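You operate a simulated robot arm through the tools that you are given. There is no shell and no other tool. Be economical: measure what you need, move in short steps, check, and stop when the job is done.

Carry out the task below with a simulated robot arm. There is one attempt and no reset: what you move stays moved.

TASK
Put the potato on to steam over the saucepan.
Fine: lid off on to the extra burner, saucepan across to the rapid burner, steamer basket down into it, then light on medium and leave it burning.
Where things are to end (x, y in the base frame): saucepan within 30 mm of [670, 150].

Only the result counts: the job must be done as asked and must still hold three seconds after the hand-in. Knocking over, shifting, dropping, spilling or breaking anything else fails it. Lids that push on must go on centred and level and be pressed home; caps that screw on are set level and turned clockwise until they are tight.

THE ROBOT
A 7-joint arm with a two-finger parallel gripper, fixed in place. Base frame: the origin is at the foot of the arm, x ahead of it, y to its left, z up. Lengths are in mm, angles in degrees, forces in N, time in s.
With the tool pointing down near the work surface it reaches from about 460 to 920 mm from the base axis. Its first joint turns from -115.0 to 115.0 degrees. Payload 3.91 kg.
Tool frame: the origin (TCP) lies between the finger pads and is the grasp point; the fingertips stand 30 mm ahead of it; z points along the fingers, y is the line along which they close. The gripper opens to 110 mm. The fingers are 20 mm wide and 10 mm thick; the gripper's body (48 by 112 mm) begins 55 mm behind the TCP.
Orientation is that of the tool frame in the base frame, as a unit quaternion [x, y, z, w]. With the fingers straight down and closing along the base's y, the tool's x points along the base's -x, its y along +y and its z along -z.

THE INTERFACE
- The arm moves only by the tool servo_tool. Its argument "motion" is a list of rows, each a list of 7 numbers: the shift along the base's x, y, z in mm, then the turn, a rotation vector about the base's x, y, z in degrees, then the gripper command, from -1 (shut) to 1 (fully open), values between in proportion. In form: [[dx, dy, dz, wx, wy, wz, hand], ...]. A call has 1 to 12 rows; each row is the pose to reach, as a shift and turn from the pose commanded when the call began. Rows are played at 5 a second. More than 50 mm and 8.6 degrees between two rows, or a gripper value outside its range, and nothing of the call is played. Where a pose cannot be reached the arm comes as near as it can. A force on the tool above 90 N (or 10 N above the force at the start of the call, whichever is more), or a blocked arm, ends the call early, and 0.2 s more pass. The fingers move at their own pace (about 153 mm/s each) and stop on an object; they squeeze with about 38 N. The grip force told is the motor's: it shows also when the fingers shut on nothing. Time passes only in rows, and 0.2 s behind the last, so rows that repeat a pose let the fingers close. The reply holds the time, the measured pose of the TCP, the force on the tool along the base axes, the opening and the grip force, in the units named above and with some noise, with the torque about the TCP (base axes, N m) and any sound that the robot's microphone picked up.
- Cameras (640 x 400 px; columns grow to the right, rows downward): "scene" is fixed at [50.3, 650, 1534.2]; the picture's right is [-0.77, -0.63, 0.00], its down [-0.31, 0.37, -0.87] and it looks along [0.56, -0.68, -0.48] (base axes); focal length 346 px, centre (320, 200). "wrist" rides on the gripper at [72, 17, -103] in the tool frame; the picture's right is [-0.23, 0.97, 0.00], its down [-0.76, -0.18, -0.62] and it looks along [-0.61, -0.14, 0.78] (tool axes); focal length 222 px, centre (320, 200). There is no depth. A picture from a camera that has moved, and an enlarged one, comes with that camera's place and axes in the base frame and with its lens.
- snapshot(camera): a new picture of that camera. The clock stands still meanwhile.
- slide_trunk(by): slides the trunk up (or, below 0, down) by that many mm; the arm rides with it, the base frame stays. It gives what a move gives, with no picture.
- zoom(camera, box): a new picture of the part [left, top, right, bottom] of that camera's present view, enlarged. The clock stands still meanwhile.
- close_job(): hands the job in; it is judged then, once.

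Go step by step. Nothing tells you positions but the pictures and the camera data: compare them with the known pose of the tool, close in by small moves and look again before you grip or let go. The budget is 120 turns and 76 pictures, counting those below and the enlarged ones. Unless the task says otherwise, let go and move clear before handing in, and close with one line.

The tools are called after ">>>" by a JSON object that holds its "fn" and its "kwargs". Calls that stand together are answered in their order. servo_tool: Moves the arm, as the interface text tells. Its arguments: {"type":"object","properties":{"motion":{"type":"array","items":{"type":"array","items":{"type":"number"}}}},"required":["motion"]} The other tools are called the same way: slide_trunk (by) slides the trunk up or down; snapshot (camera) takes a picture; zoom (camera, box) takes an enlarged picture of a part of a camera's view; close_job () hands the job in.

At the start:

```text
time: 0.0
tool_pos: [452.2, 165.8, 1356.1]
ee_rot: [0.0, 1.0, 0.0, 0.0]
contact_force: [0.7, 1.1, -0.4]
moment: [0.01, -0.03, 0.02]
width: 110.0
grip_force: 0.2
trunk travel left (down, up): [-900.0, 90.0]
```

scene: 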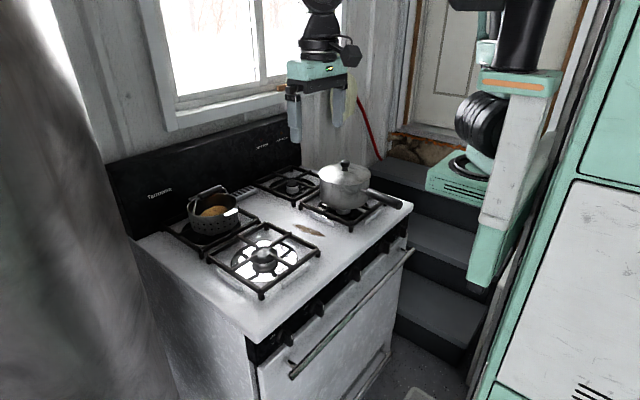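
wrist: 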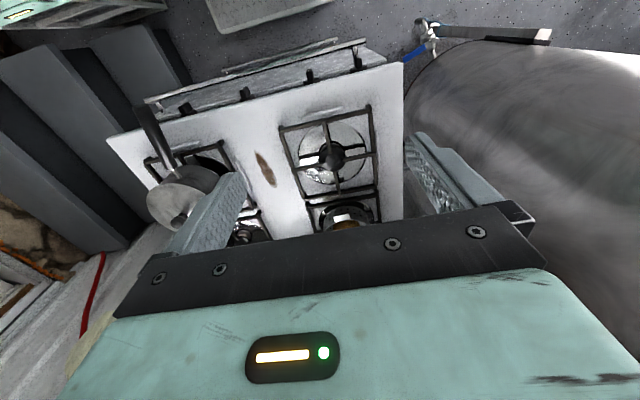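

I see a stove with four burners: the steamer basket with the potato is at back left, the lidded saucepan at front right, and an open front-left burner that is probably the rapid one. I'll enlarge the stove view to measure.

>>> {"fn": "zoom", "kwargs": {"camera": "scene", "box": [140, 140, 300, 300]}}

>>> {"fn": "zoom", "kwargs": {"camera": "scene", "box": [240, 140, 420, 260]}}

>>> {"fn": "zoom", "kwargs": {"camera": "scene", "box": [230, 220, 430, 390]}}

```text
2.50 times, centred on (220, 220) of scene
camera zoom: at [50.3, 650.0, 1534.2], right [-0.77, -0.63, 0.0], down [-0.31, 0.37, -0.87], along [0.56, -0.68, -0.48], focal length 866 px, centre (570, 150)
```

zoom: 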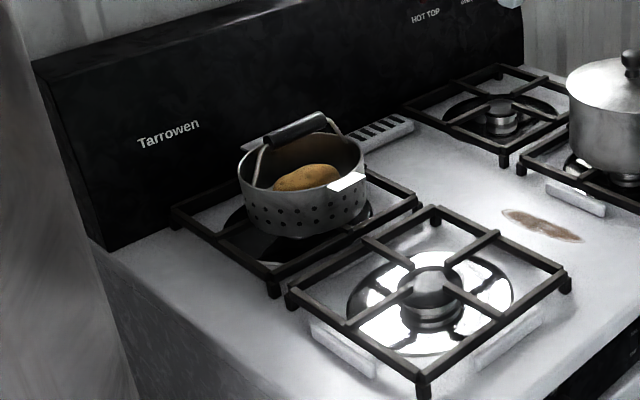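

```text
3.33 times, centred on (330, 200) of scene
camera zoom: at [50.3, 650.0, 1534.2], right [-0.77, -0.63, 0.0], down [-0.31, 0.37, -0.87], along [0.56, -0.68, -0.48], focal length 1155 px, centre (287, 200)
```

zoom: 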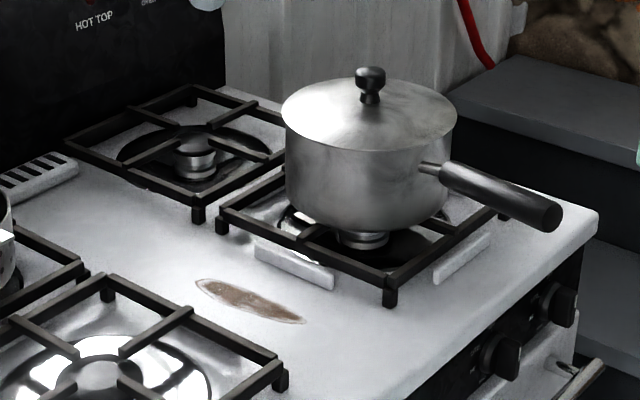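

```text
2.35 times, centred on (330, 305) of scene
camera zoom: at [50.3, 650.0, 1534.2], right [-0.77, -0.63, 0.0], down [-0.31, 0.37, -0.87], along [0.56, -0.68, -0.48], focal length 815 px, centre (296, -47)
```

zoom: 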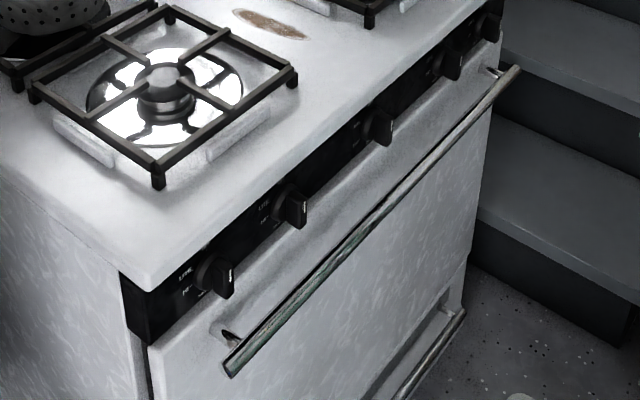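

The front-left burner comes out at about [670, 145], so it is the rapid one. The saucepan is near [675, -243] with its handle towards -x, and the free back-right burner looks like the extra one. I'll lower the trunk and look for labels from closer.

>>> {"fn": "slide_trunk", "kwargs": {"by": -150}}

```text
time: 1.8
tool_pos: [451.9, 166.4, 1207.5]
ee_rot: [0.0, 1.0, 0.0, 0.0]
contact_force: [0.1, 0.2, -0.1]
moment: [0.0, 0.03, 0.0]
width: 109.9
grip_force: 0.2
trunk travel left (down, up): [-750.0, 240.0]
```

Next I move over in front of the saucepan to see it with the wrist camera.

>>> {"fn": "servo_tool", "kwargs": {"motion": [[6, -45, 0, 0, 0, 0, 1], [12, -90, 0, 0, 0, 0, 1], [18, -135, 0, 0, 0, 0, 1], [24, -180, 0, 0, 0, 0, 1], [30, -225, 0, 0, 0, 0, 1], [36, -270, 0, 0, 0, 0, 1], [42, -315, 0, 0, 0, 0, 1], [48, -360, 0, 0, 0, 0, 1], [48, -390, 0, 0, 0, 0, 1]]}}

>>> {"fn": "snapshot", "kwargs": {"camera": "wrist"}}

>>> {"fn": "snapshot", "kwargs": {"camera": "scene"}}

```text
time: 3.8
tool_pos: [500.1, -223.5, 1204.8]
ee_rot: [-0.001, 1.0, 0.0, -0.001]
contact_force: [0.7, 0.3, 1.2]
moment: [0.01, -0.04, -0.02]
width: 109.9
grip_force: 0.1
trunk travel left (down, up): [-750.0, 240.0]
```

```text
70 pictures are left
camera wrist: at [428.4, -207.4, 1308.4], right [0.23, 0.97, 0.0], down [0.76, -0.18, 0.62], along [0.61, -0.14, -0.78], focal length 222 px, centre (320, 200)
```

wrist: 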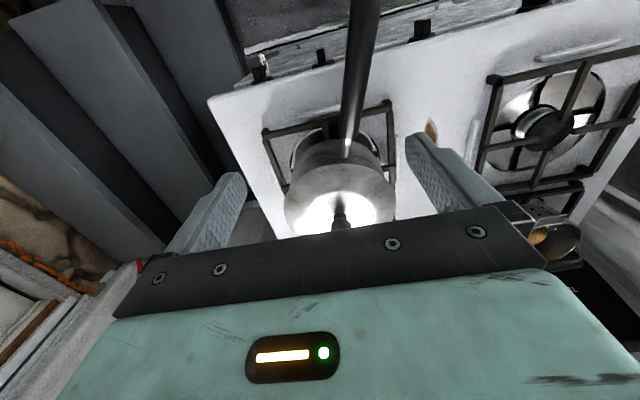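

```text
69 pictures are left
```

scene: 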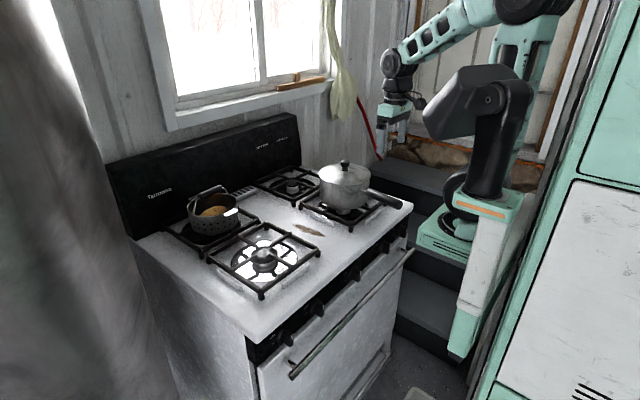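

The lid knob is mostly hidden behind the gripper body, so I back up a little and look again.

>>> {"fn": "servo_tool", "kwargs": {"motion": [[-40, 0, 20, 0, 0, 0, 1], [-70, 0, 30, 0, 0, 0, 1], [-70, 0, 30, 0, 0, 0, 1]]}}

>>> {"fn": "snapshot", "kwargs": {"camera": "wrist"}}

>>> {"fn": "zoom", "kwargs": {"camera": "scene", "box": [300, 150, 420, 225]}}

```text
time: 4.5
tool_pos: [439.0, -223.7, 1232.8]
ee_rot: [0.0, 1.0, 0.0, -0.001]
contact_force: [-1.2, -0.4, 0.3]
moment: [0.03, 0.01, -0.01]
width: 109.9
grip_force: 0.0
out of reach, approached as far as the arm can: row 2, 3
trunk travel left (down, up): [-750.0, 240.0]
```

```text
68 pictures are left
camera wrist: at [367.2, -206.6, 1335.9], right [0.23, 0.97, 0.0], down [0.76, -0.18, 0.62], along [0.61, -0.14, -0.78], focal length 222 px, centre (320, 200)
```

wrist: 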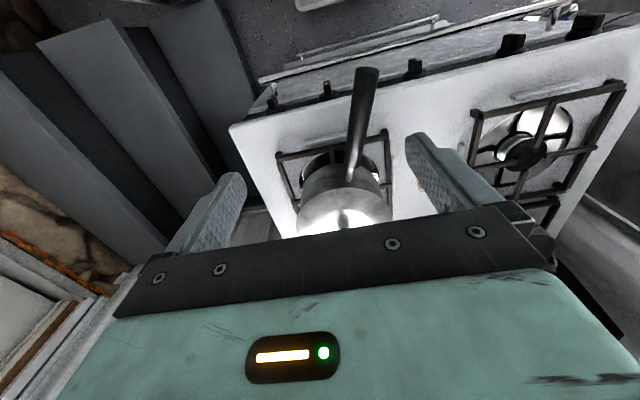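

```text
5.33 times, centred on (360, 188) of scene
camera zoom: at [50.3, 650.0, 1534.2], right [-0.77, -0.63, 0.0], down [-0.31, 0.37, -0.87], along [0.56, -0.68, -0.48], focal length 1848 px, centre (107, 267)
```

zoom: 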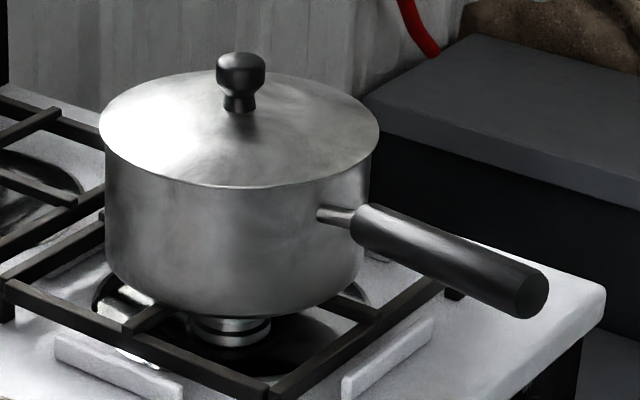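

>>> {"fn": "servo_tool", "kwargs": {"motion": [[45, 0, -10, 0, 0, 0, 1], [90, 0, -20, 0, 0, 0, 1], [135, 0, -20, 0, 0, 0, 1], [180, 0, -20, 0, 0, 0, 1], [180, 0, -20, 0, 0, 0, 1]]}}

>>> {"fn": "snapshot", "kwargs": {"camera": "wrist"}}

```text
time: 5.8
tool_pos: [619.3, -226.2, 1211.7]
ee_rot: [0.0, 1.0, 0.0, 0.0]
contact_force: [-0.5, 0.4, -0.6]
moment: [-0.02, -0.01, 0.0]
width: 110.0
grip_force: 0.0
trunk travel left (down, up): [-750.0, 240.0]
```

```text
66 pictures are left
camera wrist: at [548.0, -209.8, 1315.0], right [0.23, 0.97, 0.0], down [0.76, -0.18, 0.62], along [0.61, -0.14, -0.78], focal length 222 px, centre (320, 200)
```

wrist: 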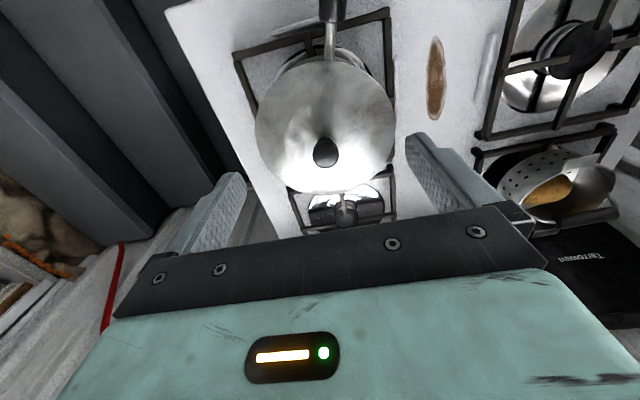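

The two cameras agree: the lid knob is at about [664, -230, 1080]. I'll check the back panel lettering and the back-right burner before moving the lid.

>>> {"fn": "zoom", "kwargs": {"camera": "scene", "box": [240, 130, 320, 180]}}

>>> {"fn": "zoom", "kwargs": {"camera": "scene", "box": [240, 235, 440, 360]}}

```text
8.00 times, centred on (280, 155) of scene
camera zoom: at [50.3, 650.0, 1534.2], right [-0.77, -0.63, 0.0], down [-0.31, 0.37, -0.87], along [0.56, -0.68, -0.48], focal length 2772 px, centre (640, 560)
```

zoom: 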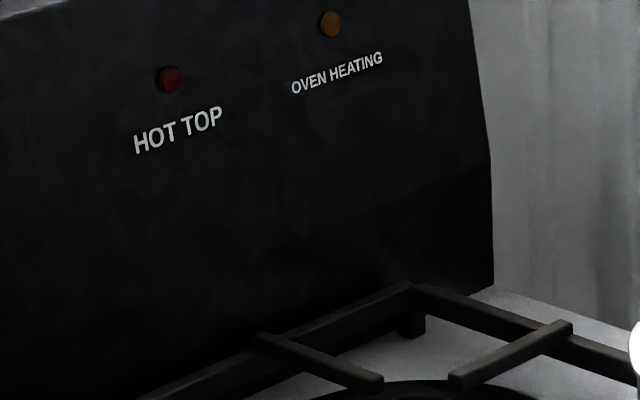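

```text
3.20 times, centred on (340, 298) of scene
camera zoom: at [50.3, 650.0, 1534.2], right [-0.77, -0.63, 0.0], down [-0.31, 0.37, -0.87], along [0.56, -0.68, -0.48], focal length 1109 px, centre (256, -112)
```

zoom: 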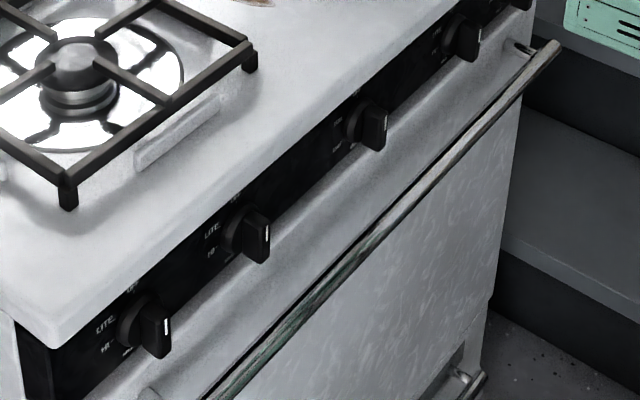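

The lid goes on the back-right burner, since it's the only other free one. I now move above the lid knob and come down.

>>> {"fn": "servo_tool", "kwargs": {"motion": [[45, -4, -20, 0, 0, 0, 0], [45, -4, -60, 0, 0, 0, -0.2], [45, -4, -90, 0, 0, 0, -0.2], [45, -4, -90, 0, 0, 0, -0.2]]}}

>>> {"fn": "snapshot", "kwargs": {"camera": "wrist"}}

>>> {"fn": "zoom", "kwargs": {"camera": "scene", "box": [290, 110, 410, 185]}}

```text
time: 6.8
tool_pos: [663.7, -227.4, 1120.3]
ee_rot: [0.0, 1.0, 0.0, 0.001]
contact_force: [0.0, 0.2, 0.2]
moment: [-0.01, -0.01, 0.0]
width: 43.8
grip_force: 0.0
trunk travel left (down, up): [-750.0, 240.0]
```

```text
63 pictures are left
camera wrist: at [592.0, -211.1, 1224.2], right [0.23, 0.97, 0.0], down [0.76, -0.18, 0.62], along [0.61, -0.14, -0.78], focal length 222 px, centre (320, 200)
```

wrist: 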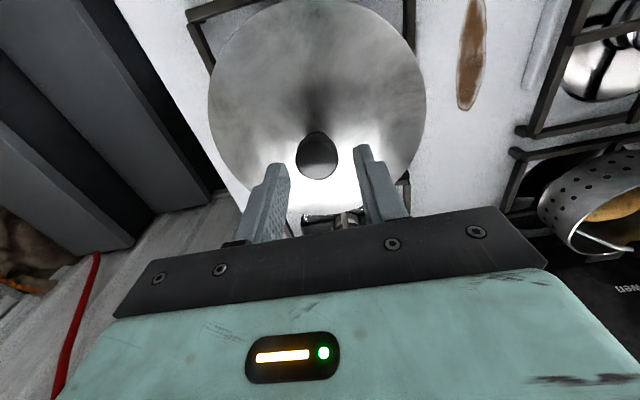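

```text
5.33 times, centred on (350, 148) of scene
camera zoom: at [50.3, 650.0, 1534.2], right [-0.77, -0.63, 0.0], down [-0.31, 0.37, -0.87], along [0.56, -0.68, -0.48], focal length 1848 px, centre (160, 480)
```

zoom: 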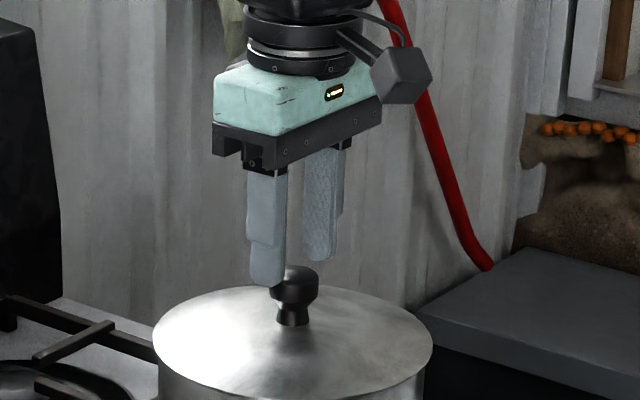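

The fingers line up with the knob; I lower and grip.

>>> {"fn": "servo_tool", "kwargs": {"motion": [[0, -2, -15, 0, 0, 0, -0.2], [0, -2, -30, 0, 0, 0, -0.2], [0, -2, -30, 0, 0, 0, -1], [0, -2, -30, 0, 0, 0, -1], [0, -2, -30, 0, 0, 0, -1]]}}

>>> {"fn": "zoom", "kwargs": {"camera": "scene", "box": [290, 110, 410, 185]}}

```text
time: 8.0
tool_pos: [663.8, -229.2, 1092.8]
ee_rot: [0.0, 1.0, 0.0, 0.0]
contact_force: [0.1, -1.0, 2.9]
moment: [0.0, 0.36, 0.05]
width: 30.0
grip_force: 38.0
trunk travel left (down, up): [-750.0, 240.0]
```

```text
5.33 times, centred on (350, 148) of scene
camera zoom: at [50.3, 650.0, 1534.2], right [-0.77, -0.63, 0.0], down [-0.31, 0.37, -0.87], along [0.56, -0.68, -0.48], focal length 1848 px, centre (160, 480)
```

zoom: 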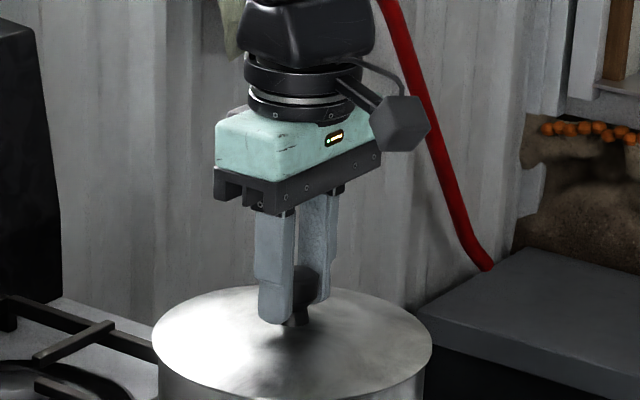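

Gripped at 30 mm opening; I lift the lid straight up.

>>> {"fn": "servo_tool", "kwargs": {"motion": [[0, 0, 10, 0, 0, 0, -1], [0, 0, 30, 0, 0, 0, -1], [0, 0, 60, 0, 0, 0, -1], [0, 0, 90, 0, 0, 0, -1], [0, 0, 90, 0, 0, 0, -1]]}}

>>> {"fn": "snapshot", "kwargs": {"camera": "wrist"}}

>>> {"fn": "snapshot", "kwargs": {"camera": "scene"}}

```text
time: 9.2
tool_pos: [666.2, -229.8, 1183.8]
ee_rot: [0.001, 1.0, 0.0, 0.0]
contact_force: [-0.3, -1.2, -0.9]
moment: [0.0, 0.02, -0.01]
width: 29.8
grip_force: 37.7
trunk travel left (down, up): [-750.0, 240.0]
```

```text
60 pictures are left
camera wrist: at [594.0, -213.4, 1286.3], right [0.23, 0.97, 0.0], down [0.76, -0.18, 0.62], along [0.61, -0.14, -0.78], focal length 222 px, centre (320, 200)
```

wrist: 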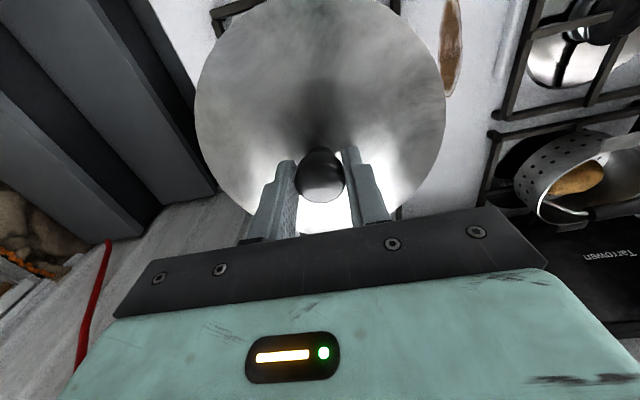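

```text
59 pictures are left
```

scene: 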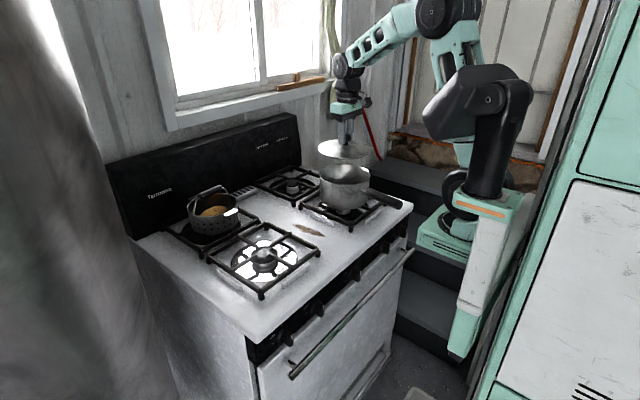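

The lid is off and held level. I carry it at height towards the back-right burner, estimated at about [905, -222].

>>> {"fn": "servo_tool", "kwargs": {"motion": [[40, 1, 0, 0, 0, 0, -1], [80, 2, 0, 0, 0, 0, -1], [120, 3, 0, 0, 0, 0, -1], [160, 4, 0, 0, 0, 0, -1], [195, 5, 0, 0, 0, 0, -1], [195, 5, -20, 0, 0, 0, -1], [195, 5, -20, 0, 0, 0, -1]]}}

>>> {"fn": "snapshot", "kwargs": {"camera": "wrist"}}

>>> {"fn": "snapshot", "kwargs": {"camera": "scene"}}

```text
time: 10.8
tool_pos: [861.0, -226.9, 1163.7]
ee_rot: [0.001, 1.0, -0.001, 0.0]
contact_force: [-0.3, 0.5, -2.1]
moment: [0.0, 0.01, -0.01]
width: 30.0
grip_force: 38.2
trunk travel left (down, up): [-750.0, 240.0]
```

```text
58 pictures are left
camera wrist: at [788.2, -209.7, 1266.1], right [0.23, 0.97, 0.0], down [0.76, -0.18, 0.62], along [0.61, -0.14, -0.78], focal length 222 px, centre (320, 200)
```

wrist: 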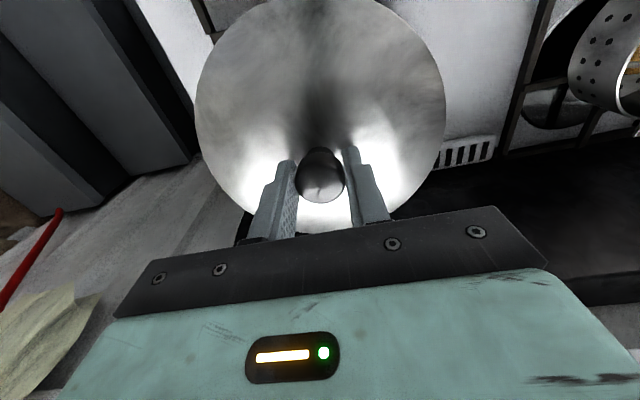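

```text
57 pictures are left
```

scene: 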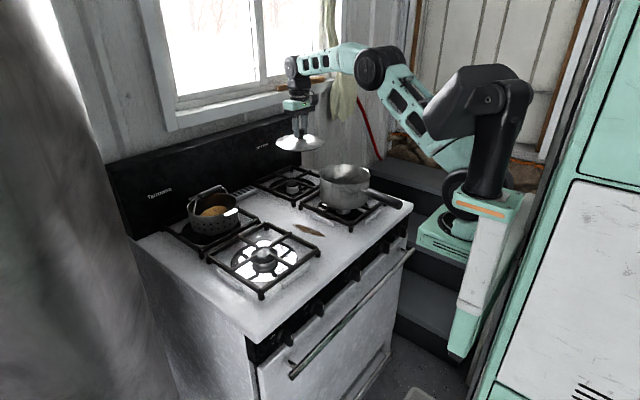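

>>> {"fn": "zoom", "kwargs": {"camera": "scene", "box": [240, 155, 336, 215]}}

```text
6.67 times, centred on (288, 185) of scene
camera zoom: at [50.3, 650.0, 1534.2], right [-0.77, -0.63, 0.0], down [-0.31, 0.37, -0.87], along [0.56, -0.68, -0.48], focal length 2310 px, centre (533, 300)
```

zoom: 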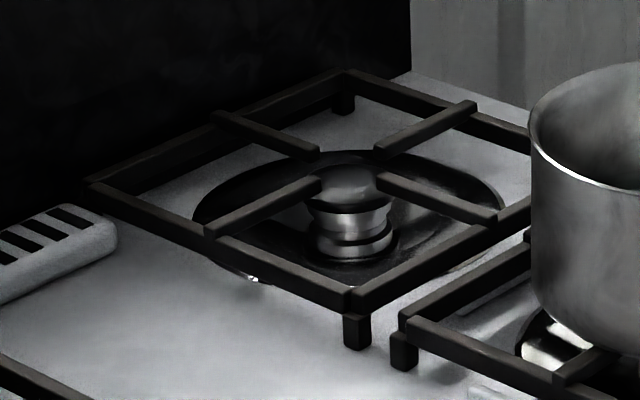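

The grate crossing puts the extra burner at about [908, -228] with its top near z 950. I lower the trunk so the lid ends up just above the grate.

>>> {"fn": "slide_trunk", "kwargs": {"by": -110}}

>>> {"fn": "servo_tool", "kwargs": {"motion": [[15, -1, 0, 0, 0, 0, -1], [38, -2, 0, 0, 0, 0, -1], [38, -2, 0, 0, 0, 0, -1]]}}

>>> {"fn": "zoom", "kwargs": {"camera": "scene", "box": [230, 110, 358, 190]}}

>>> {"fn": "snapshot", "kwargs": {"camera": "wrist"}}

```text
time: 12.2
tool_pos: [859.1, -226.0, 1054.6]
ee_rot: [0.0, 1.0, 0.001, 0.001]
contact_force: [-0.1, -0.2, -2.3]
moment: [-0.02, 0.03, 0.0]
width: 30.0
grip_force: 38.1
trunk travel left (down, up): [-640.0, 350.0]
```

```text
time: 13.0
tool_pos: [898.2, -227.1, 1052.6]
ee_rot: [0.0, 1.0, 0.0, 0.0]
contact_force: [0.3, 0.8, -2.3]
moment: [0.02, 0.02, -0.01]
width: 30.3
grip_force: 38.6
trunk travel left (down, up): [-640.0, 350.0]
```

```text
5.00 times, centred on (294, 150) of scene
camera zoom: at [50.3, 650.0, 1534.2], right [-0.77, -0.63, 0.0], down [-0.31, 0.37, -0.87], along [0.56, -0.68, -0.48], focal length 1733 px, centre (450, 450)
```

zoom: 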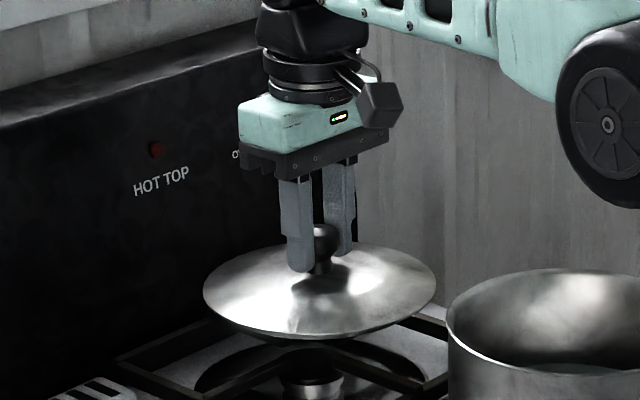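

```text
54 pictures are left
camera wrist: at [826.0, -210.6, 1156.0], right [0.23, 0.97, 0.0], down [0.76, -0.18, 0.62], along [0.61, -0.14, -0.78], focal length 222 px, centre (320, 200)
```

wrist: 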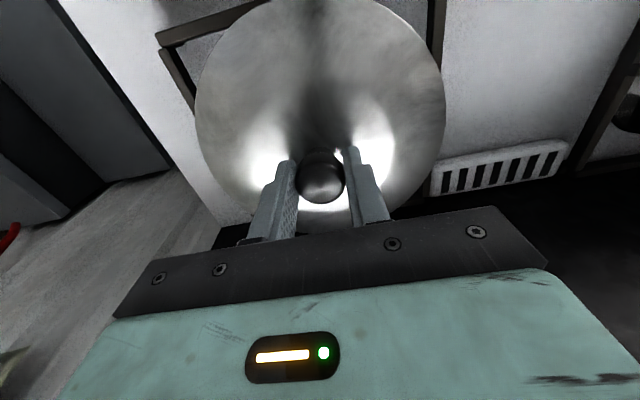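

The grate centre comes out at about [912, -224] in the wrist view, so I move 8 mm further and descend close to the grate.

>>> {"fn": "servo_tool", "kwargs": {"motion": [[8, 2, -15, 0, 0, 0, -1], [8, 2, -35, 0, 0, 0, -1], [8, 2, -50, 0, 0, 0, -1], [8, 2, -50, 0, 0, 0, -1]]}}

>>> {"fn": "zoom", "kwargs": {"camera": "scene", "box": [230, 130, 358, 210]}}

```text
time: 14.0
tool_pos: [907.1, -225.2, 1004.2]
ee_rot: [0.0, 1.0, 0.0, 0.001]
contact_force: [2.5, -1.1, 15.4]
moment: [0.13, 0.95, 0.02]
width: 30.0
grip_force: 37.9
trunk travel left (down, up): [-640.0, 350.0]
```

```text
5.00 times, centred on (294, 170) of scene
camera zoom: at [50.3, 650.0, 1534.2], right [-0.77, -0.63, 0.0], down [-0.31, 0.37, -0.87], along [0.56, -0.68, -0.48], focal length 1733 px, centre (450, 350)
```

zoom: 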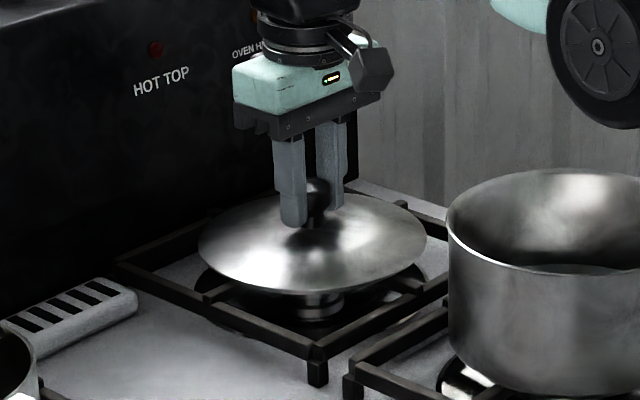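

The lid has touched the grate (15 N). I ease up 2 mm, open just enough to release, and rise.

>>> {"fn": "servo_tool", "kwargs": {"motion": [[0, 0, 2, 0, 0, 0, -1], [0, 0, 1, 0, 0, 0, -1], [0, 0, 1, 0, 0, 0, -0.2], [0, 0, 1, 0, 0, 0, 0], [0, 0, 40, 0, 0, 0, 0], [0, 0, 80, 0, 0, 0, 0], [0, 0, 110, 0, 0, 0, 0]]}}

>>> {"fn": "zoom", "kwargs": {"camera": "scene", "box": [230, 130, 358, 210]}}

```text
time: 15.6
tool_pos: [892.6, -219.3, 1104.1]
ee_rot: [0.0, 1.0, 0.0, 0.0]
contact_force: [0.1, 0.2, -0.4]
moment: [-0.01, 0.01, 0.01]
width: 55.1
grip_force: 0.0
out of reach, approached as far as the arm can: row 6, 7
trunk travel left (down, up): [-640.0, 350.0]
```

```text
5.00 times, centred on (294, 170) of scene
camera zoom: at [50.3, 650.0, 1534.2], right [-0.77, -0.63, 0.0], down [-0.31, 0.37, -0.87], along [0.56, -0.68, -0.48], focal length 1733 px, centre (450, 350)
```

zoom: 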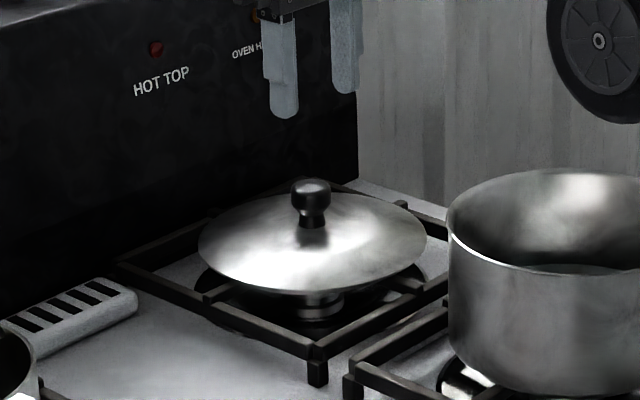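

The lid sits level on the extra burner. Now I back off over the saucepan to look at its contents and handle.

>>> {"fn": "servo_tool", "kwargs": {"motion": [[-40, 0, 20, 0, 0, 0, 0.3], [-85, 0, 40, 0, 0, 0, 0.3], [-130, 0, 60, 0, 0, 0, 0.3], [-175, 0, 80, 0, 0, 0, 0.3], [-220, 0, 80, 0, 0, 0, 0.3], [-265, 0, 80, 0, 0, 0, 0.3], [-310, 0, 80, 0, 0, 0, 0.3], [-350, 0, 80, 0, 0, 0, 0.3], [-350, 0, 80, 0, 0, 0, 0.3]]}}

>>> {"fn": "snapshot", "kwargs": {"camera": "wrist"}}

>>> {"fn": "zoom", "kwargs": {"camera": "scene", "box": [300, 150, 420, 225]}}

```text
time: 17.6
tool_pos: [538.8, -219.4, 1185.5]
ee_rot: [0.0, 1.0, 0.0, 0.0]
contact_force: [0.6, -0.3, -0.6]
moment: [0.03, -0.01, -0.02]
width: 71.5
grip_force: 0.1
trunk travel left (down, up): [-640.0, 350.0]
```

```text
51 pictures are left
camera wrist: at [467.2, -203.1, 1289.2], right [0.23, 0.97, 0.0], down [0.76, -0.18, 0.62], along [0.61, -0.14, -0.78], focal length 222 px, centre (320, 200)
```

wrist: 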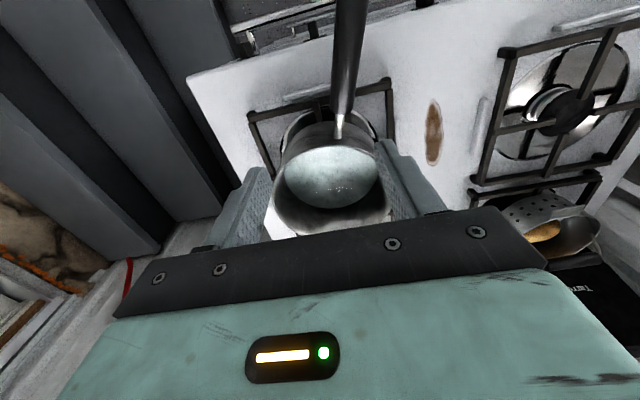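

```text
5.33 times, centred on (360, 188) of scene
camera zoom: at [50.3, 650.0, 1534.2], right [-0.77, -0.63, 0.0], down [-0.31, 0.37, -0.87], along [0.56, -0.68, -0.48], focal length 1848 px, centre (107, 267)
```

zoom: 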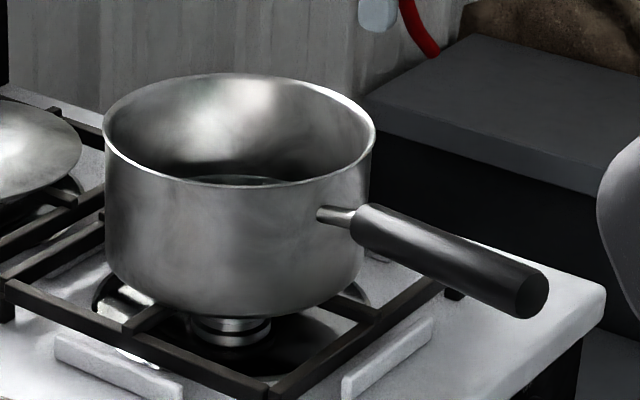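

The pan holds water, so it must stay level. Its handle runs from about [578, -202, 1028] to [440, -170, 1040], about 13° off -x, so I turn the tool to match and go over the handle near the pan.

>>> {"fn": "servo_tool", "kwargs": {"motion": [[5, 10, -30, 0, 0, -7, 0.1], [12, 22, -60, 0, 0, -13, 0], [12, 22, -85, 0, 0, -13, 0], [12, 22, -85, 0, 0, -13, 0]]}}

>>> {"fn": "snapshot", "kwargs": {"camera": "wrist"}}

>>> {"fn": "zoom", "kwargs": {"camera": "scene", "box": [310, 125, 438, 205]}}

```text
time: 18.6
tool_pos: [555.0, -196.9, 1099.0]
ee_rot: [0.114, 0.994, 0.0, 0.001]
contact_force: [0.1, 0.1, -0.6]
moment: [0.0, 0.01, 0.02]
width: 54.8
grip_force: 0.1
trunk travel left (down, up): [-640.0, 350.0]
```

```text
49 pictures are left
camera wrist: at [487.8, -164.7, 1202.4], right [0.44, 0.9, 0.0], down [0.7, -0.35, 0.62], along [0.56, -0.28, -0.78], focal length 222 px, centre (320, 200)
```

wrist: 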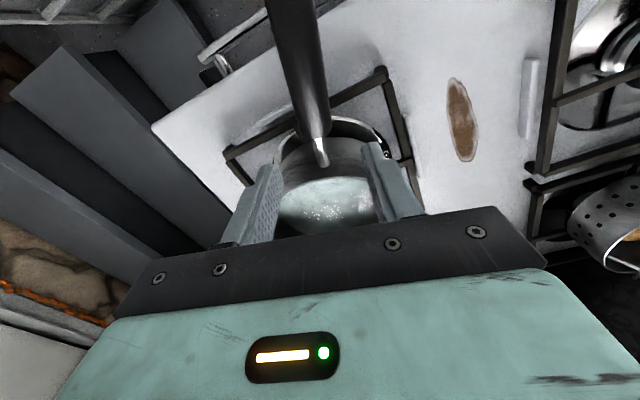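

```text
5.00 times, centred on (374, 165) of scene
camera zoom: at [50.3, 650.0, 1534.2], right [-0.77, -0.63, 0.0], down [-0.31, 0.37, -0.87], along [0.56, -0.68, -0.48], focal length 1733 px, centre (50, 375)
```

zoom: 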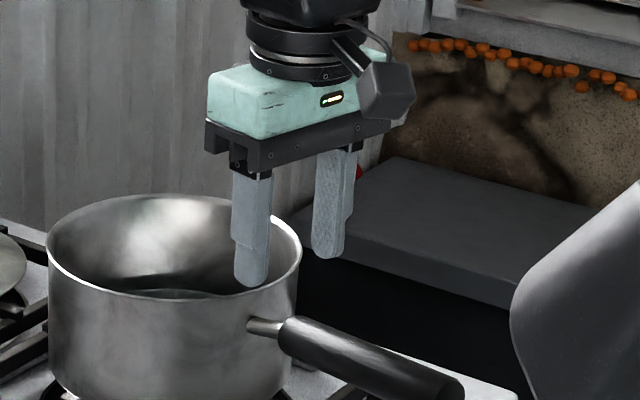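

The thick part of the handle starts at about x 548, and the handle is about 16° off -x. I'll grip at about [532, -194, 1033].

>>> {"fn": "servo_tool", "kwargs": {"motion": [[-23, 2, -20, 0, 0, -3, 0], [-23, 2, -45, 0, 0, -3, 0], [-23, 2, -66, 0, 0, -3, 0], [-23, 2, -66, 0, 0, -3, 0]]}}

>>> {"fn": "snapshot", "kwargs": {"camera": "wrist"}}

>>> {"fn": "zoom", "kwargs": {"camera": "scene", "box": [310, 145, 438, 225]}}

```text
time: 19.6
tool_pos: [531.9, -198.3, 1032.8]
ee_rot: [0.139, 0.99, 0.0, 0.001]
contact_force: [0.7, 0.1, 0.7]
moment: [0.03, 0.0, -0.02]
width: 54.9
grip_force: 0.0
trunk travel left (down, up): [-640.0, 350.0]
```

```text
47 pictures are left
camera wrist: at [467.2, -161.3, 1136.1], right [0.49, 0.87, 0.0], down [0.68, -0.38, 0.62], along [0.54, -0.3, -0.78], focal length 222 px, centre (320, 200)
```

wrist: 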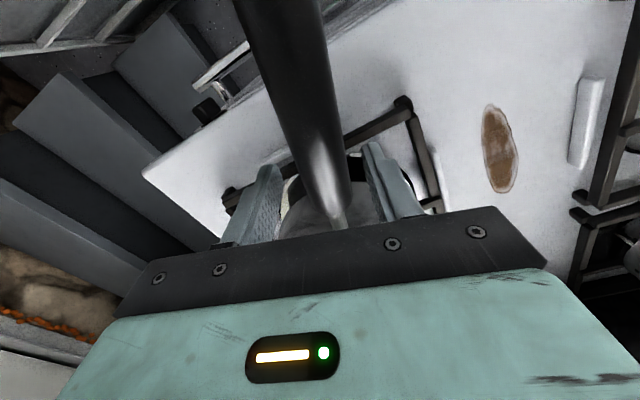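

```text
5.00 times, centred on (374, 185) of scene
camera zoom: at [50.3, 650.0, 1534.2], right [-0.77, -0.63, 0.0], down [-0.31, 0.37, -0.87], along [0.56, -0.68, -0.48], focal length 1733 px, centre (50, 275)
```

zoom: 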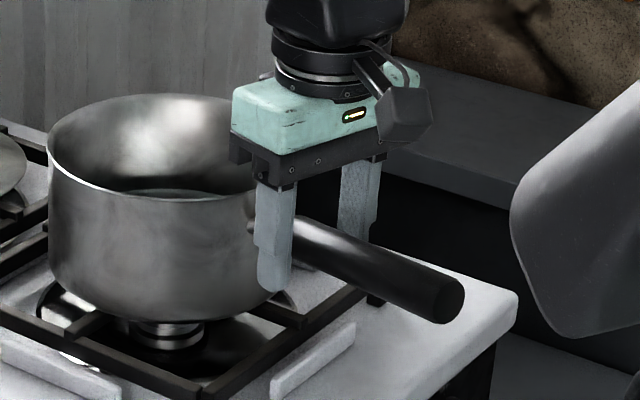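

The handle sits about 5 mm to +y of the finger centre. I correct that, close, and check the grip before lifting.

>>> {"fn": "servo_tool", "kwargs": {"motion": [[1, 5, 0, 0, 0, 0, 0], [1, 5, 0, 0, 0, 0, -0.3], [1, 5, 0, 0, 0, 0, -1], [1, 5, 0, 0, 0, 0, -1], [1, 5, 0, 0, 0, 0, -1]]}}

>>> {"fn": "servo_tool", "kwargs": {"motion": [[0, 0, 2, 0, 0, 0, -1], [0, 0, 5, 0, 0, 0, -1], [0, 0, 5, 0, 0, 0, -1]]}}

>>> {"fn": "zoom", "kwargs": {"camera": "scene", "box": [310, 145, 438, 225]}}

```text
time: 20.8
tool_pos: [531.6, -191.5, 1033.8]
ee_rot: [0.138, 0.99, 0.0, 0.0]
contact_force: [-0.3, 1.6, 0.3]
moment: [0.03, 0.07, 0.06]
width: 26.5
grip_force: 37.9
trunk travel left (down, up): [-640.0, 350.0]
```

```text
time: 21.6
tool_pos: [532.2, -193.6, 1036.9]
ee_rot: [0.14, 0.99, 0.0, -0.001]
contact_force: [-0.4, -0.3, 0.1]
moment: [0.28, 0.97, -0.01]
width: 26.4
grip_force: 38.0
trunk travel left (down, up): [-640.0, 350.0]
```

```text
5.00 times, centred on (374, 185) of scene
camera zoom: at [50.3, 650.0, 1534.2], right [-0.77, -0.63, 0.0], down [-0.31, 0.37, -0.87], along [0.56, -0.68, -0.48], focal length 1733 px, centre (50, 275)
```

zoom: 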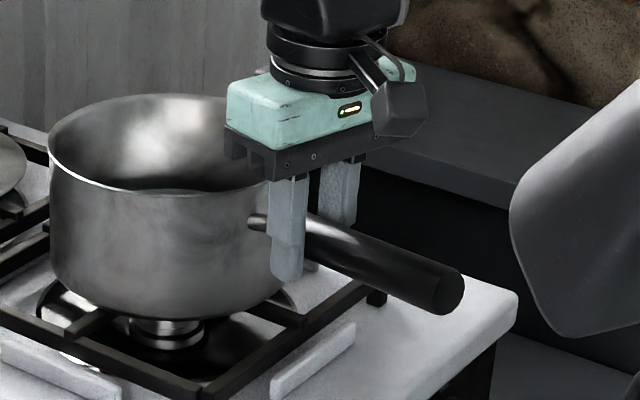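

>>> {"fn": "servo_tool", "kwargs": {"motion": [[0, 0, 5, 0, 0, 0, -1], [0, 0, 10, 0, 0, 0, -1], [0, 0, 10, 0, 0, 0, -1]]}}

>>> {"fn": "zoom", "kwargs": {"camera": "scene", "box": [310, 145, 438, 225]}}

```text
time: 22.4
tool_pos: [532.4, -190.6, 1048.1]
ee_rot: [0.14, 0.99, 0.0, -0.001]
contact_force: [-0.2, 0.3, -8.2]
moment: [0.31, 0.97, -0.03]
width: 26.5
grip_force: 38.2
trunk travel left (down, up): [-640.0, 350.0]
```

```text
5.00 times, centred on (374, 185) of scene
camera zoom: at [50.3, 650.0, 1534.2], right [-0.77, -0.63, 0.0], down [-0.31, 0.37, -0.87], along [0.56, -0.68, -0.48], focal length 1733 px, centre (50, 275)
```

zoom: 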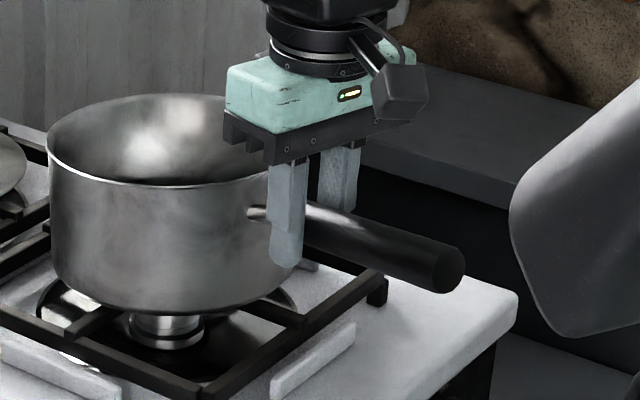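

The pan tilted instead of lifting: it weighs about 3 kg and pivots in the finger pads. I'll set it back down, then carry it with the tool horizontal from the side, one finger under the front of the handle and the other over its rear.

>>> {"fn": "servo_tool", "kwargs": {"motion": [[0, 0, -5, 0, 0, 0, -1], [0, 0, -10, 0, 0, 0, -1], [0, 0, -15, 0, 0, 0, -1], [0, 0, -15, 0, 0, 0, -0.5], [0, 0, -15, 0, 0, 0, 0], [0, 0, 25, 0, 0, 0, 0], [0, 0, 65, 0, 0, 0, 0], [0, 0, 105, 0, 0, 0, 0]]}}

>>> {"fn": "snapshot", "kwargs": {"camera": "wrist"}}

>>> {"fn": "zoom", "kwargs": {"camera": "scene", "box": [300, 150, 428, 230]}}

```text
time: 24.2
tool_pos: [533.9, -188.9, 1155.4]
ee_rot: [0.139, 0.99, 0.0, -0.001]
contact_force: [-0.2, 0.3, -0.9]
moment: [0.0, 0.03, 0.0]
width: 54.9
grip_force: 0.1
trunk travel left (down, up): [-640.0, 350.0]
```

```text
43 pictures are left
camera wrist: at [469.5, -153.0, 1258.9], right [0.49, 0.87, 0.0], down [0.68, -0.38, 0.62], along [0.54, -0.3, -0.78], focal length 222 px, centre (320, 200)
```

wrist: 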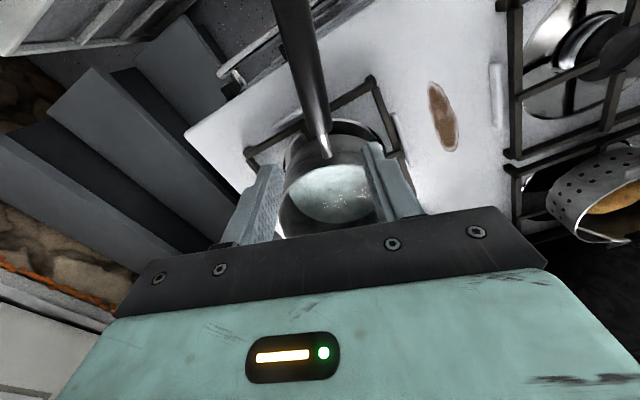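

```text
5.00 times, centred on (364, 190) of scene
camera zoom: at [50.3, 650.0, 1534.2], right [-0.77, -0.63, 0.0], down [-0.31, 0.37, -0.87], along [0.56, -0.68, -0.48], focal length 1733 px, centre (100, 250)
```

zoom: 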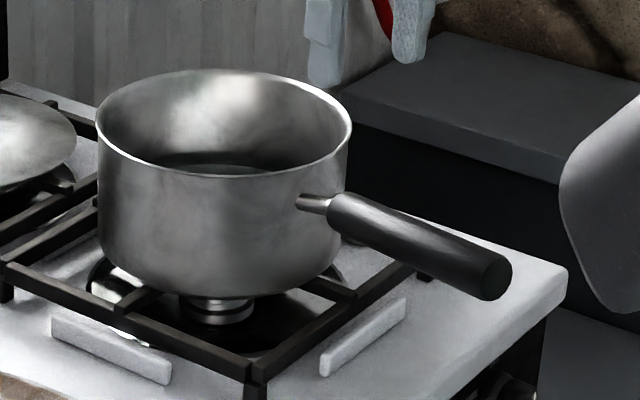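

The pan is back flat where it was. The handle axis runs from [553, -197, 1030] to [430, -162, 1043]. I move clear to the right and begin turning the tool, yaw first.

>>> {"fn": "servo_tool", "kwargs": {"motion": [[-15, -40, 0, 0, 0, -8, 0.6], [-30, -80, 0, 0, 0, -16, 0.8], [-50, -115, 0, 0, 0, -24, 0.9], [-65, -130, 0, 0, 0, -32, 0.9], [-70, -131, 0, 0, 0, -40, 0.9], [-70, -131, 0, 0, 0, -48, 0.9], [-70, -131, 0, 0, 0, -56, 0.9], [-70, -131, 0, 0, 0, -64, 0.9], [-70, -131, 0, 0, 0, -72, 0.9], [-70, -131, 0, 0, 0, -80, 0.9], [-70, -131, 0, 0, 0, -88, 0.9], [-70, -131, 0, 0, 0, -90, 0.9]]}}

>>> {"fn": "snapshot", "kwargs": {"camera": "scene"}}

```text
time: 26.8
tool_pos: [462.7, -323.0, 1153.4]
ee_rot: [0.799, 0.601, 0.0, 0.0]
contact_force: [0.5, 0.4, 0.3]
moment: [0.0, -0.02, 0.01]
width: 104.5
grip_force: 0.1
trunk travel left (down, up): [-640.0, 350.0]
```

```text
41 pictures are left
```

scene: 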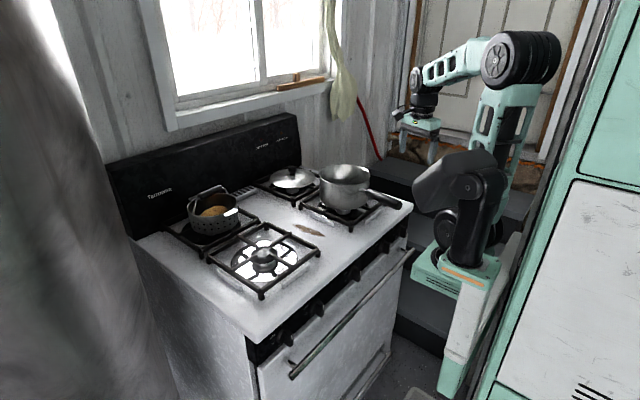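

Yaw is done, with the closing line along the handle. Now I tilt the tool to horizontal about that line.

>>> {"fn": "servo_tool", "kwargs": {"motion": [[0, 0, 0, 7.88, -2.27, 0, 0.9], [0, 0, 0, 15.76, -4.54, 0, 0.9], [0, 0, 0, 23.6, -6.8, 0, 0.9], [0, 0, 0, 31.5, -9.1, 0, 0.9], [0, 0, 0, 39.4, -11.35, 0, 0.9], [0, 0, 0, 47.3, -13.6, 0, 0.9], [0, 0, 0, 55.2, -15.9, 0, 0.9], [0, 0, 0, 63.0, -18.2, 0, 0.9], [0, 0, 0, 70.9, -20.4, 0, 0.9], [0, 0, 0, 78.8, -22.7, 0, 0.9], [0, 0, 0, 86.5, -24.9, 0, 0.9], [0, 0, 0, 86.5, -24.9, 0, 0.9]]}}

>>> {"fn": "snapshot", "kwargs": {"camera": "scene"}}

```text
time: 29.4
tool_pos: [462.8, -321.4, 1153.9]
ee_rot: [0.564, 0.425, 0.566, -0.426]
contact_force: [0.6, -0.2, 0.1]
moment: [-0.06, 0.0, 0.01]
width: 104.6
grip_force: 0.1
trunk travel left (down, up): [-640.0, 350.0]
```

```text
40 pictures are left
```

scene: 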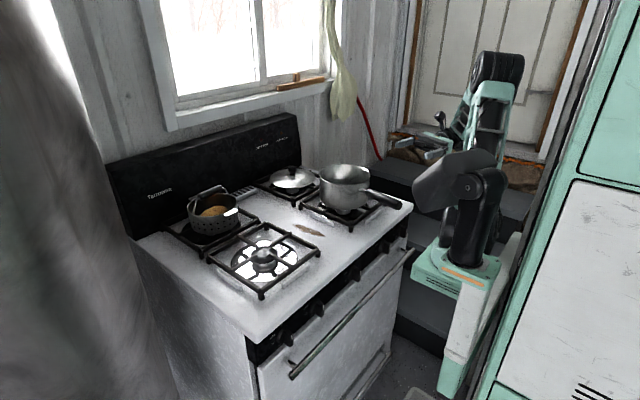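

The tool is level and pointing at the handle. Now I twist it so the front finger is low and the rear finger high, and lower to handle height, still clear of it.

>>> {"fn": "servo_tool", "kwargs": {"motion": [[0, 0, -20, 2.27, 7.88, 0, 0.9], [0, 0, -50, 4.54, 15.76, 0, 0.9], [0, 0, -85, 6.8, 23.6, 0, 0.9], [0, 0, -117, 9.1, 31.5, 0, 0.9], [0, 0, -117, 9.1, 31.5, 0, 0.9]]}}

>>> {"fn": "snapshot", "kwargs": {"camera": "wrist"}}

>>> {"fn": "zoom", "kwargs": {"camera": "scene", "box": [320, 110, 480, 210]}}

```text
time: 30.6
tool_pos: [462.2, -321.7, 1034.9]
ee_rot: [0.662, 0.248, 0.422, -0.567]
contact_force: [0.4, 0.3, 0.6]
moment: [0.03, -0.01, 0.0]
width: 104.5
grip_force: 0.0
trunk travel left (down, up): [-640.0, 350.0]
```

```text
39 pictures are left
camera wrist: at [485.8, -436.2, 1087.0], right [0.67, -0.19, -0.72], down [-0.71, -0.44, -0.54], along [-0.21, 0.88, -0.43], focal length 222 px, centre (320, 200)
```

wrist: 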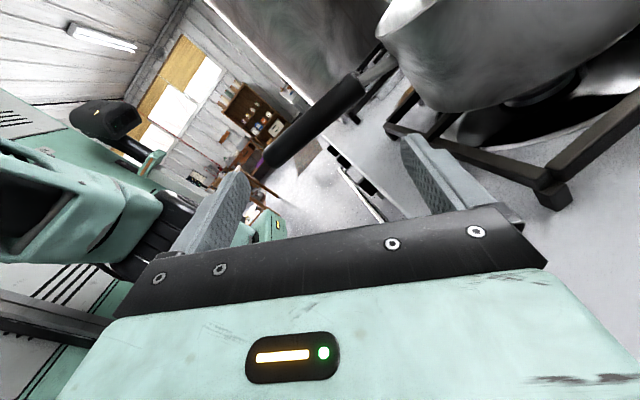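

```text
4.00 times, centred on (400, 160) of scene
camera zoom: at [50.3, 650.0, 1534.2], right [-0.77, -0.63, 0.0], down [-0.31, 0.37, -0.87], along [0.56, -0.68, -0.48], focal length 1386 px, centre (0, 360)
```

zoom: 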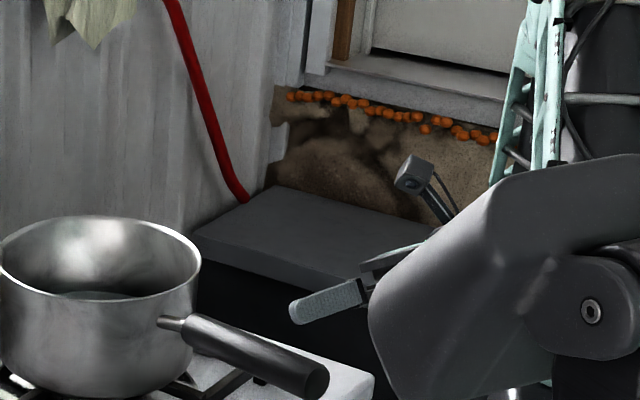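

The wrist view agrees with my handle estimate (handle middle at pixel 312, 119). I twist 4° more for clearance, open fully, line up, and advance most of the way.

>>> {"fn": "servo_tool", "kwargs": {"motion": [[-12, 0, 1, 1.1, 3.84, 0, 1], [-12, 0, 1, 1.1, 3.84, 0, 1], [-3, 33, 1, 1.1, 3.84, 0, 1], [6, 64, 1, 1.1, 3.84, 0, 1], [9, 75, 1, 1.1, 3.84, 0, 1], [9, 75, 1, 1.1, 3.84, 0, 1]]}}

>>> {"fn": "snapshot", "kwargs": {"camera": "wrist"}}

>>> {"fn": "zoom", "kwargs": {"camera": "scene", "box": [320, 130, 448, 210]}}

```text
time: 32.0
tool_pos: [471.1, -247.6, 1037.8]
ee_rot: [0.67, 0.226, 0.402, -0.581]
contact_force: [0.3, 0.0, 0.0]
moment: [0.0, -0.03, 0.01]
width: 110.1
grip_force: 0.1
trunk travel left (down, up): [-640.0, 350.0]
```

```text
37 pictures are left
camera wrist: at [497.2, -363.1, 1084.9], right [0.62, -0.18, -0.76], down [-0.75, -0.43, -0.5], along [-0.24, 0.88, -0.4], focal length 222 px, centre (320, 200)
```

wrist: 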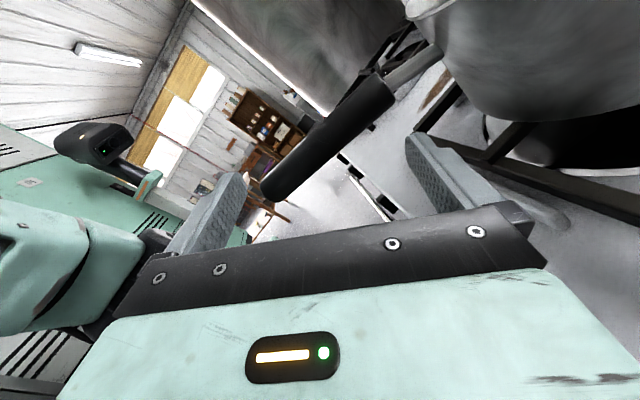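

```text
5.00 times, centred on (384, 170) of scene
camera zoom: at [50.3, 650.0, 1534.2], right [-0.77, -0.63, 0.0], down [-0.31, 0.37, -0.87], along [0.56, -0.68, -0.48], focal length 1733 px, centre (0, 350)
```

zoom: 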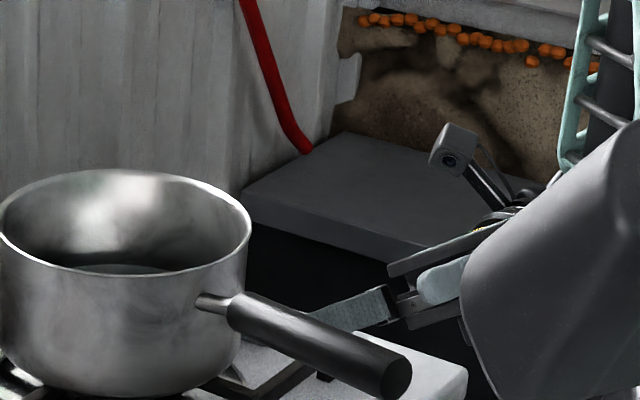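

The alignment still matches, so I advance so the handle lies between the fingers.

>>> {"fn": "servo_tool", "kwargs": {"motion": [[7, 24, 0, 0, 0, 0, 1], [14, 47, -1, 0, 0, 0, 1], [20, 68, -1, 0, 0, 0, 1], [20, 68, -1, 0, 0, 0, 1]]}}

>>> {"fn": "snapshot", "kwargs": {"camera": "wrist"}}

>>> {"fn": "zoom", "kwargs": {"camera": "scene", "box": [320, 130, 448, 210]}}

```text
time: 33.0
tool_pos: [491.3, -179.8, 1035.2]
ee_rot: [0.67, 0.226, 0.402, -0.582]
contact_force: [0.5, 0.6, 0.2]
moment: [0.01, -0.06, 0.01]
width: 110.1
grip_force: 0.1
trunk travel left (down, up): [-640.0, 350.0]
```

```text
35 pictures are left
camera wrist: at [518.1, -294.8, 1083.3], right [0.62, -0.18, -0.76], down [-0.75, -0.43, -0.5], along [-0.24, 0.88, -0.4], focal length 222 px, centre (320, 200)
```

wrist: 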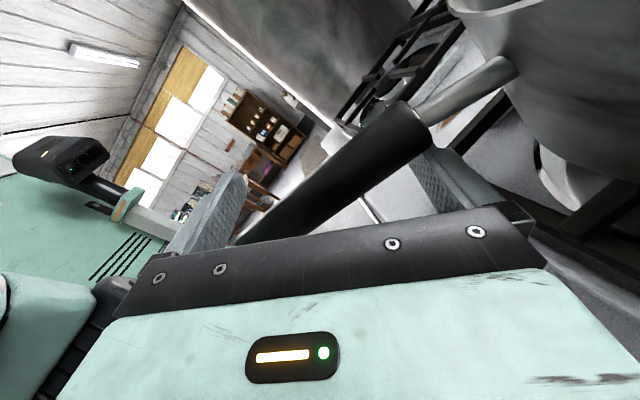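

```text
5.00 times, centred on (384, 170) of scene
camera zoom: at [50.3, 650.0, 1534.2], right [-0.77, -0.63, 0.0], down [-0.31, 0.37, -0.87], along [0.56, -0.68, -0.48], focal length 1733 px, centre (0, 350)
```

zoom: 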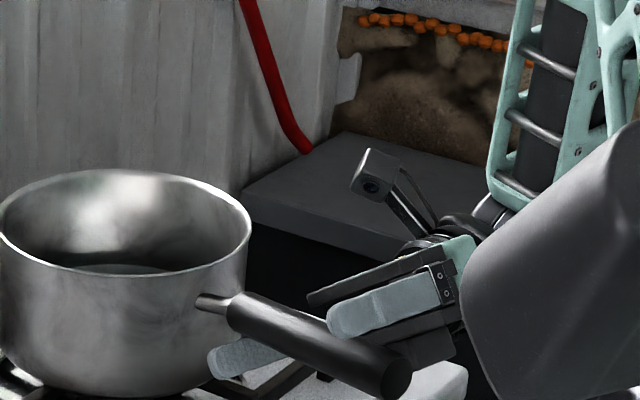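

The rear finger is above the handle and the front finger below it. I take back 3° of the twist and close until both fingers bear on the handle.

>>> {"fn": "servo_tool", "kwargs": {"motion": [[0, 0, 0, -0.83, -2.88, 0, 1], [0, 0, 0, -0.83, -2.88, 0, 0.85], [0, 0, 0, -0.83, -2.88, 0, 0.7], [0, 0, 0, -0.83, -2.88, 0, 0.5], [0, 0, 0, -0.83, -2.88, 0, 0.3], [0, 0, 0, -0.83, -2.88, 0, 0.3]]}}

>>> {"fn": "zoom", "kwargs": {"camera": "scene", "box": [320, 130, 448, 210]}}

```text
time: 34.4
tool_pos: [491.5, -179.1, 1035.4]
ee_rot: [0.664, 0.242, 0.417, -0.571]
contact_force: [0.4, 0.4, -11.9]
moment: [0.57, 1.92, 0.0]
width: 88.0
grip_force: 16.4
trunk travel left (down, up): [-640.0, 350.0]
```

```text
5.00 times, centred on (384, 170) of scene
camera zoom: at [50.3, 650.0, 1534.2], right [-0.77, -0.63, 0.0], down [-0.31, 0.37, -0.87], along [0.56, -0.68, -0.48], focal length 1733 px, centre (0, 350)
```

zoom: 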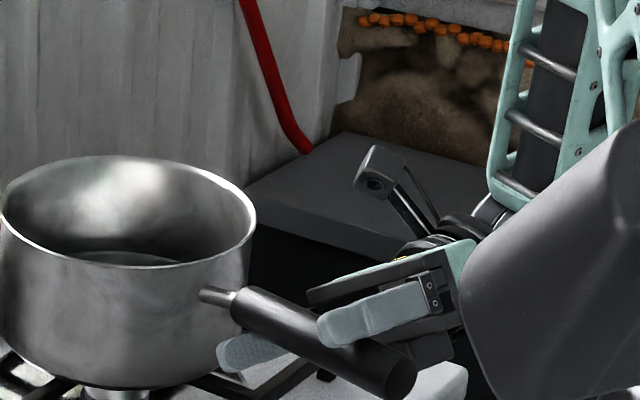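

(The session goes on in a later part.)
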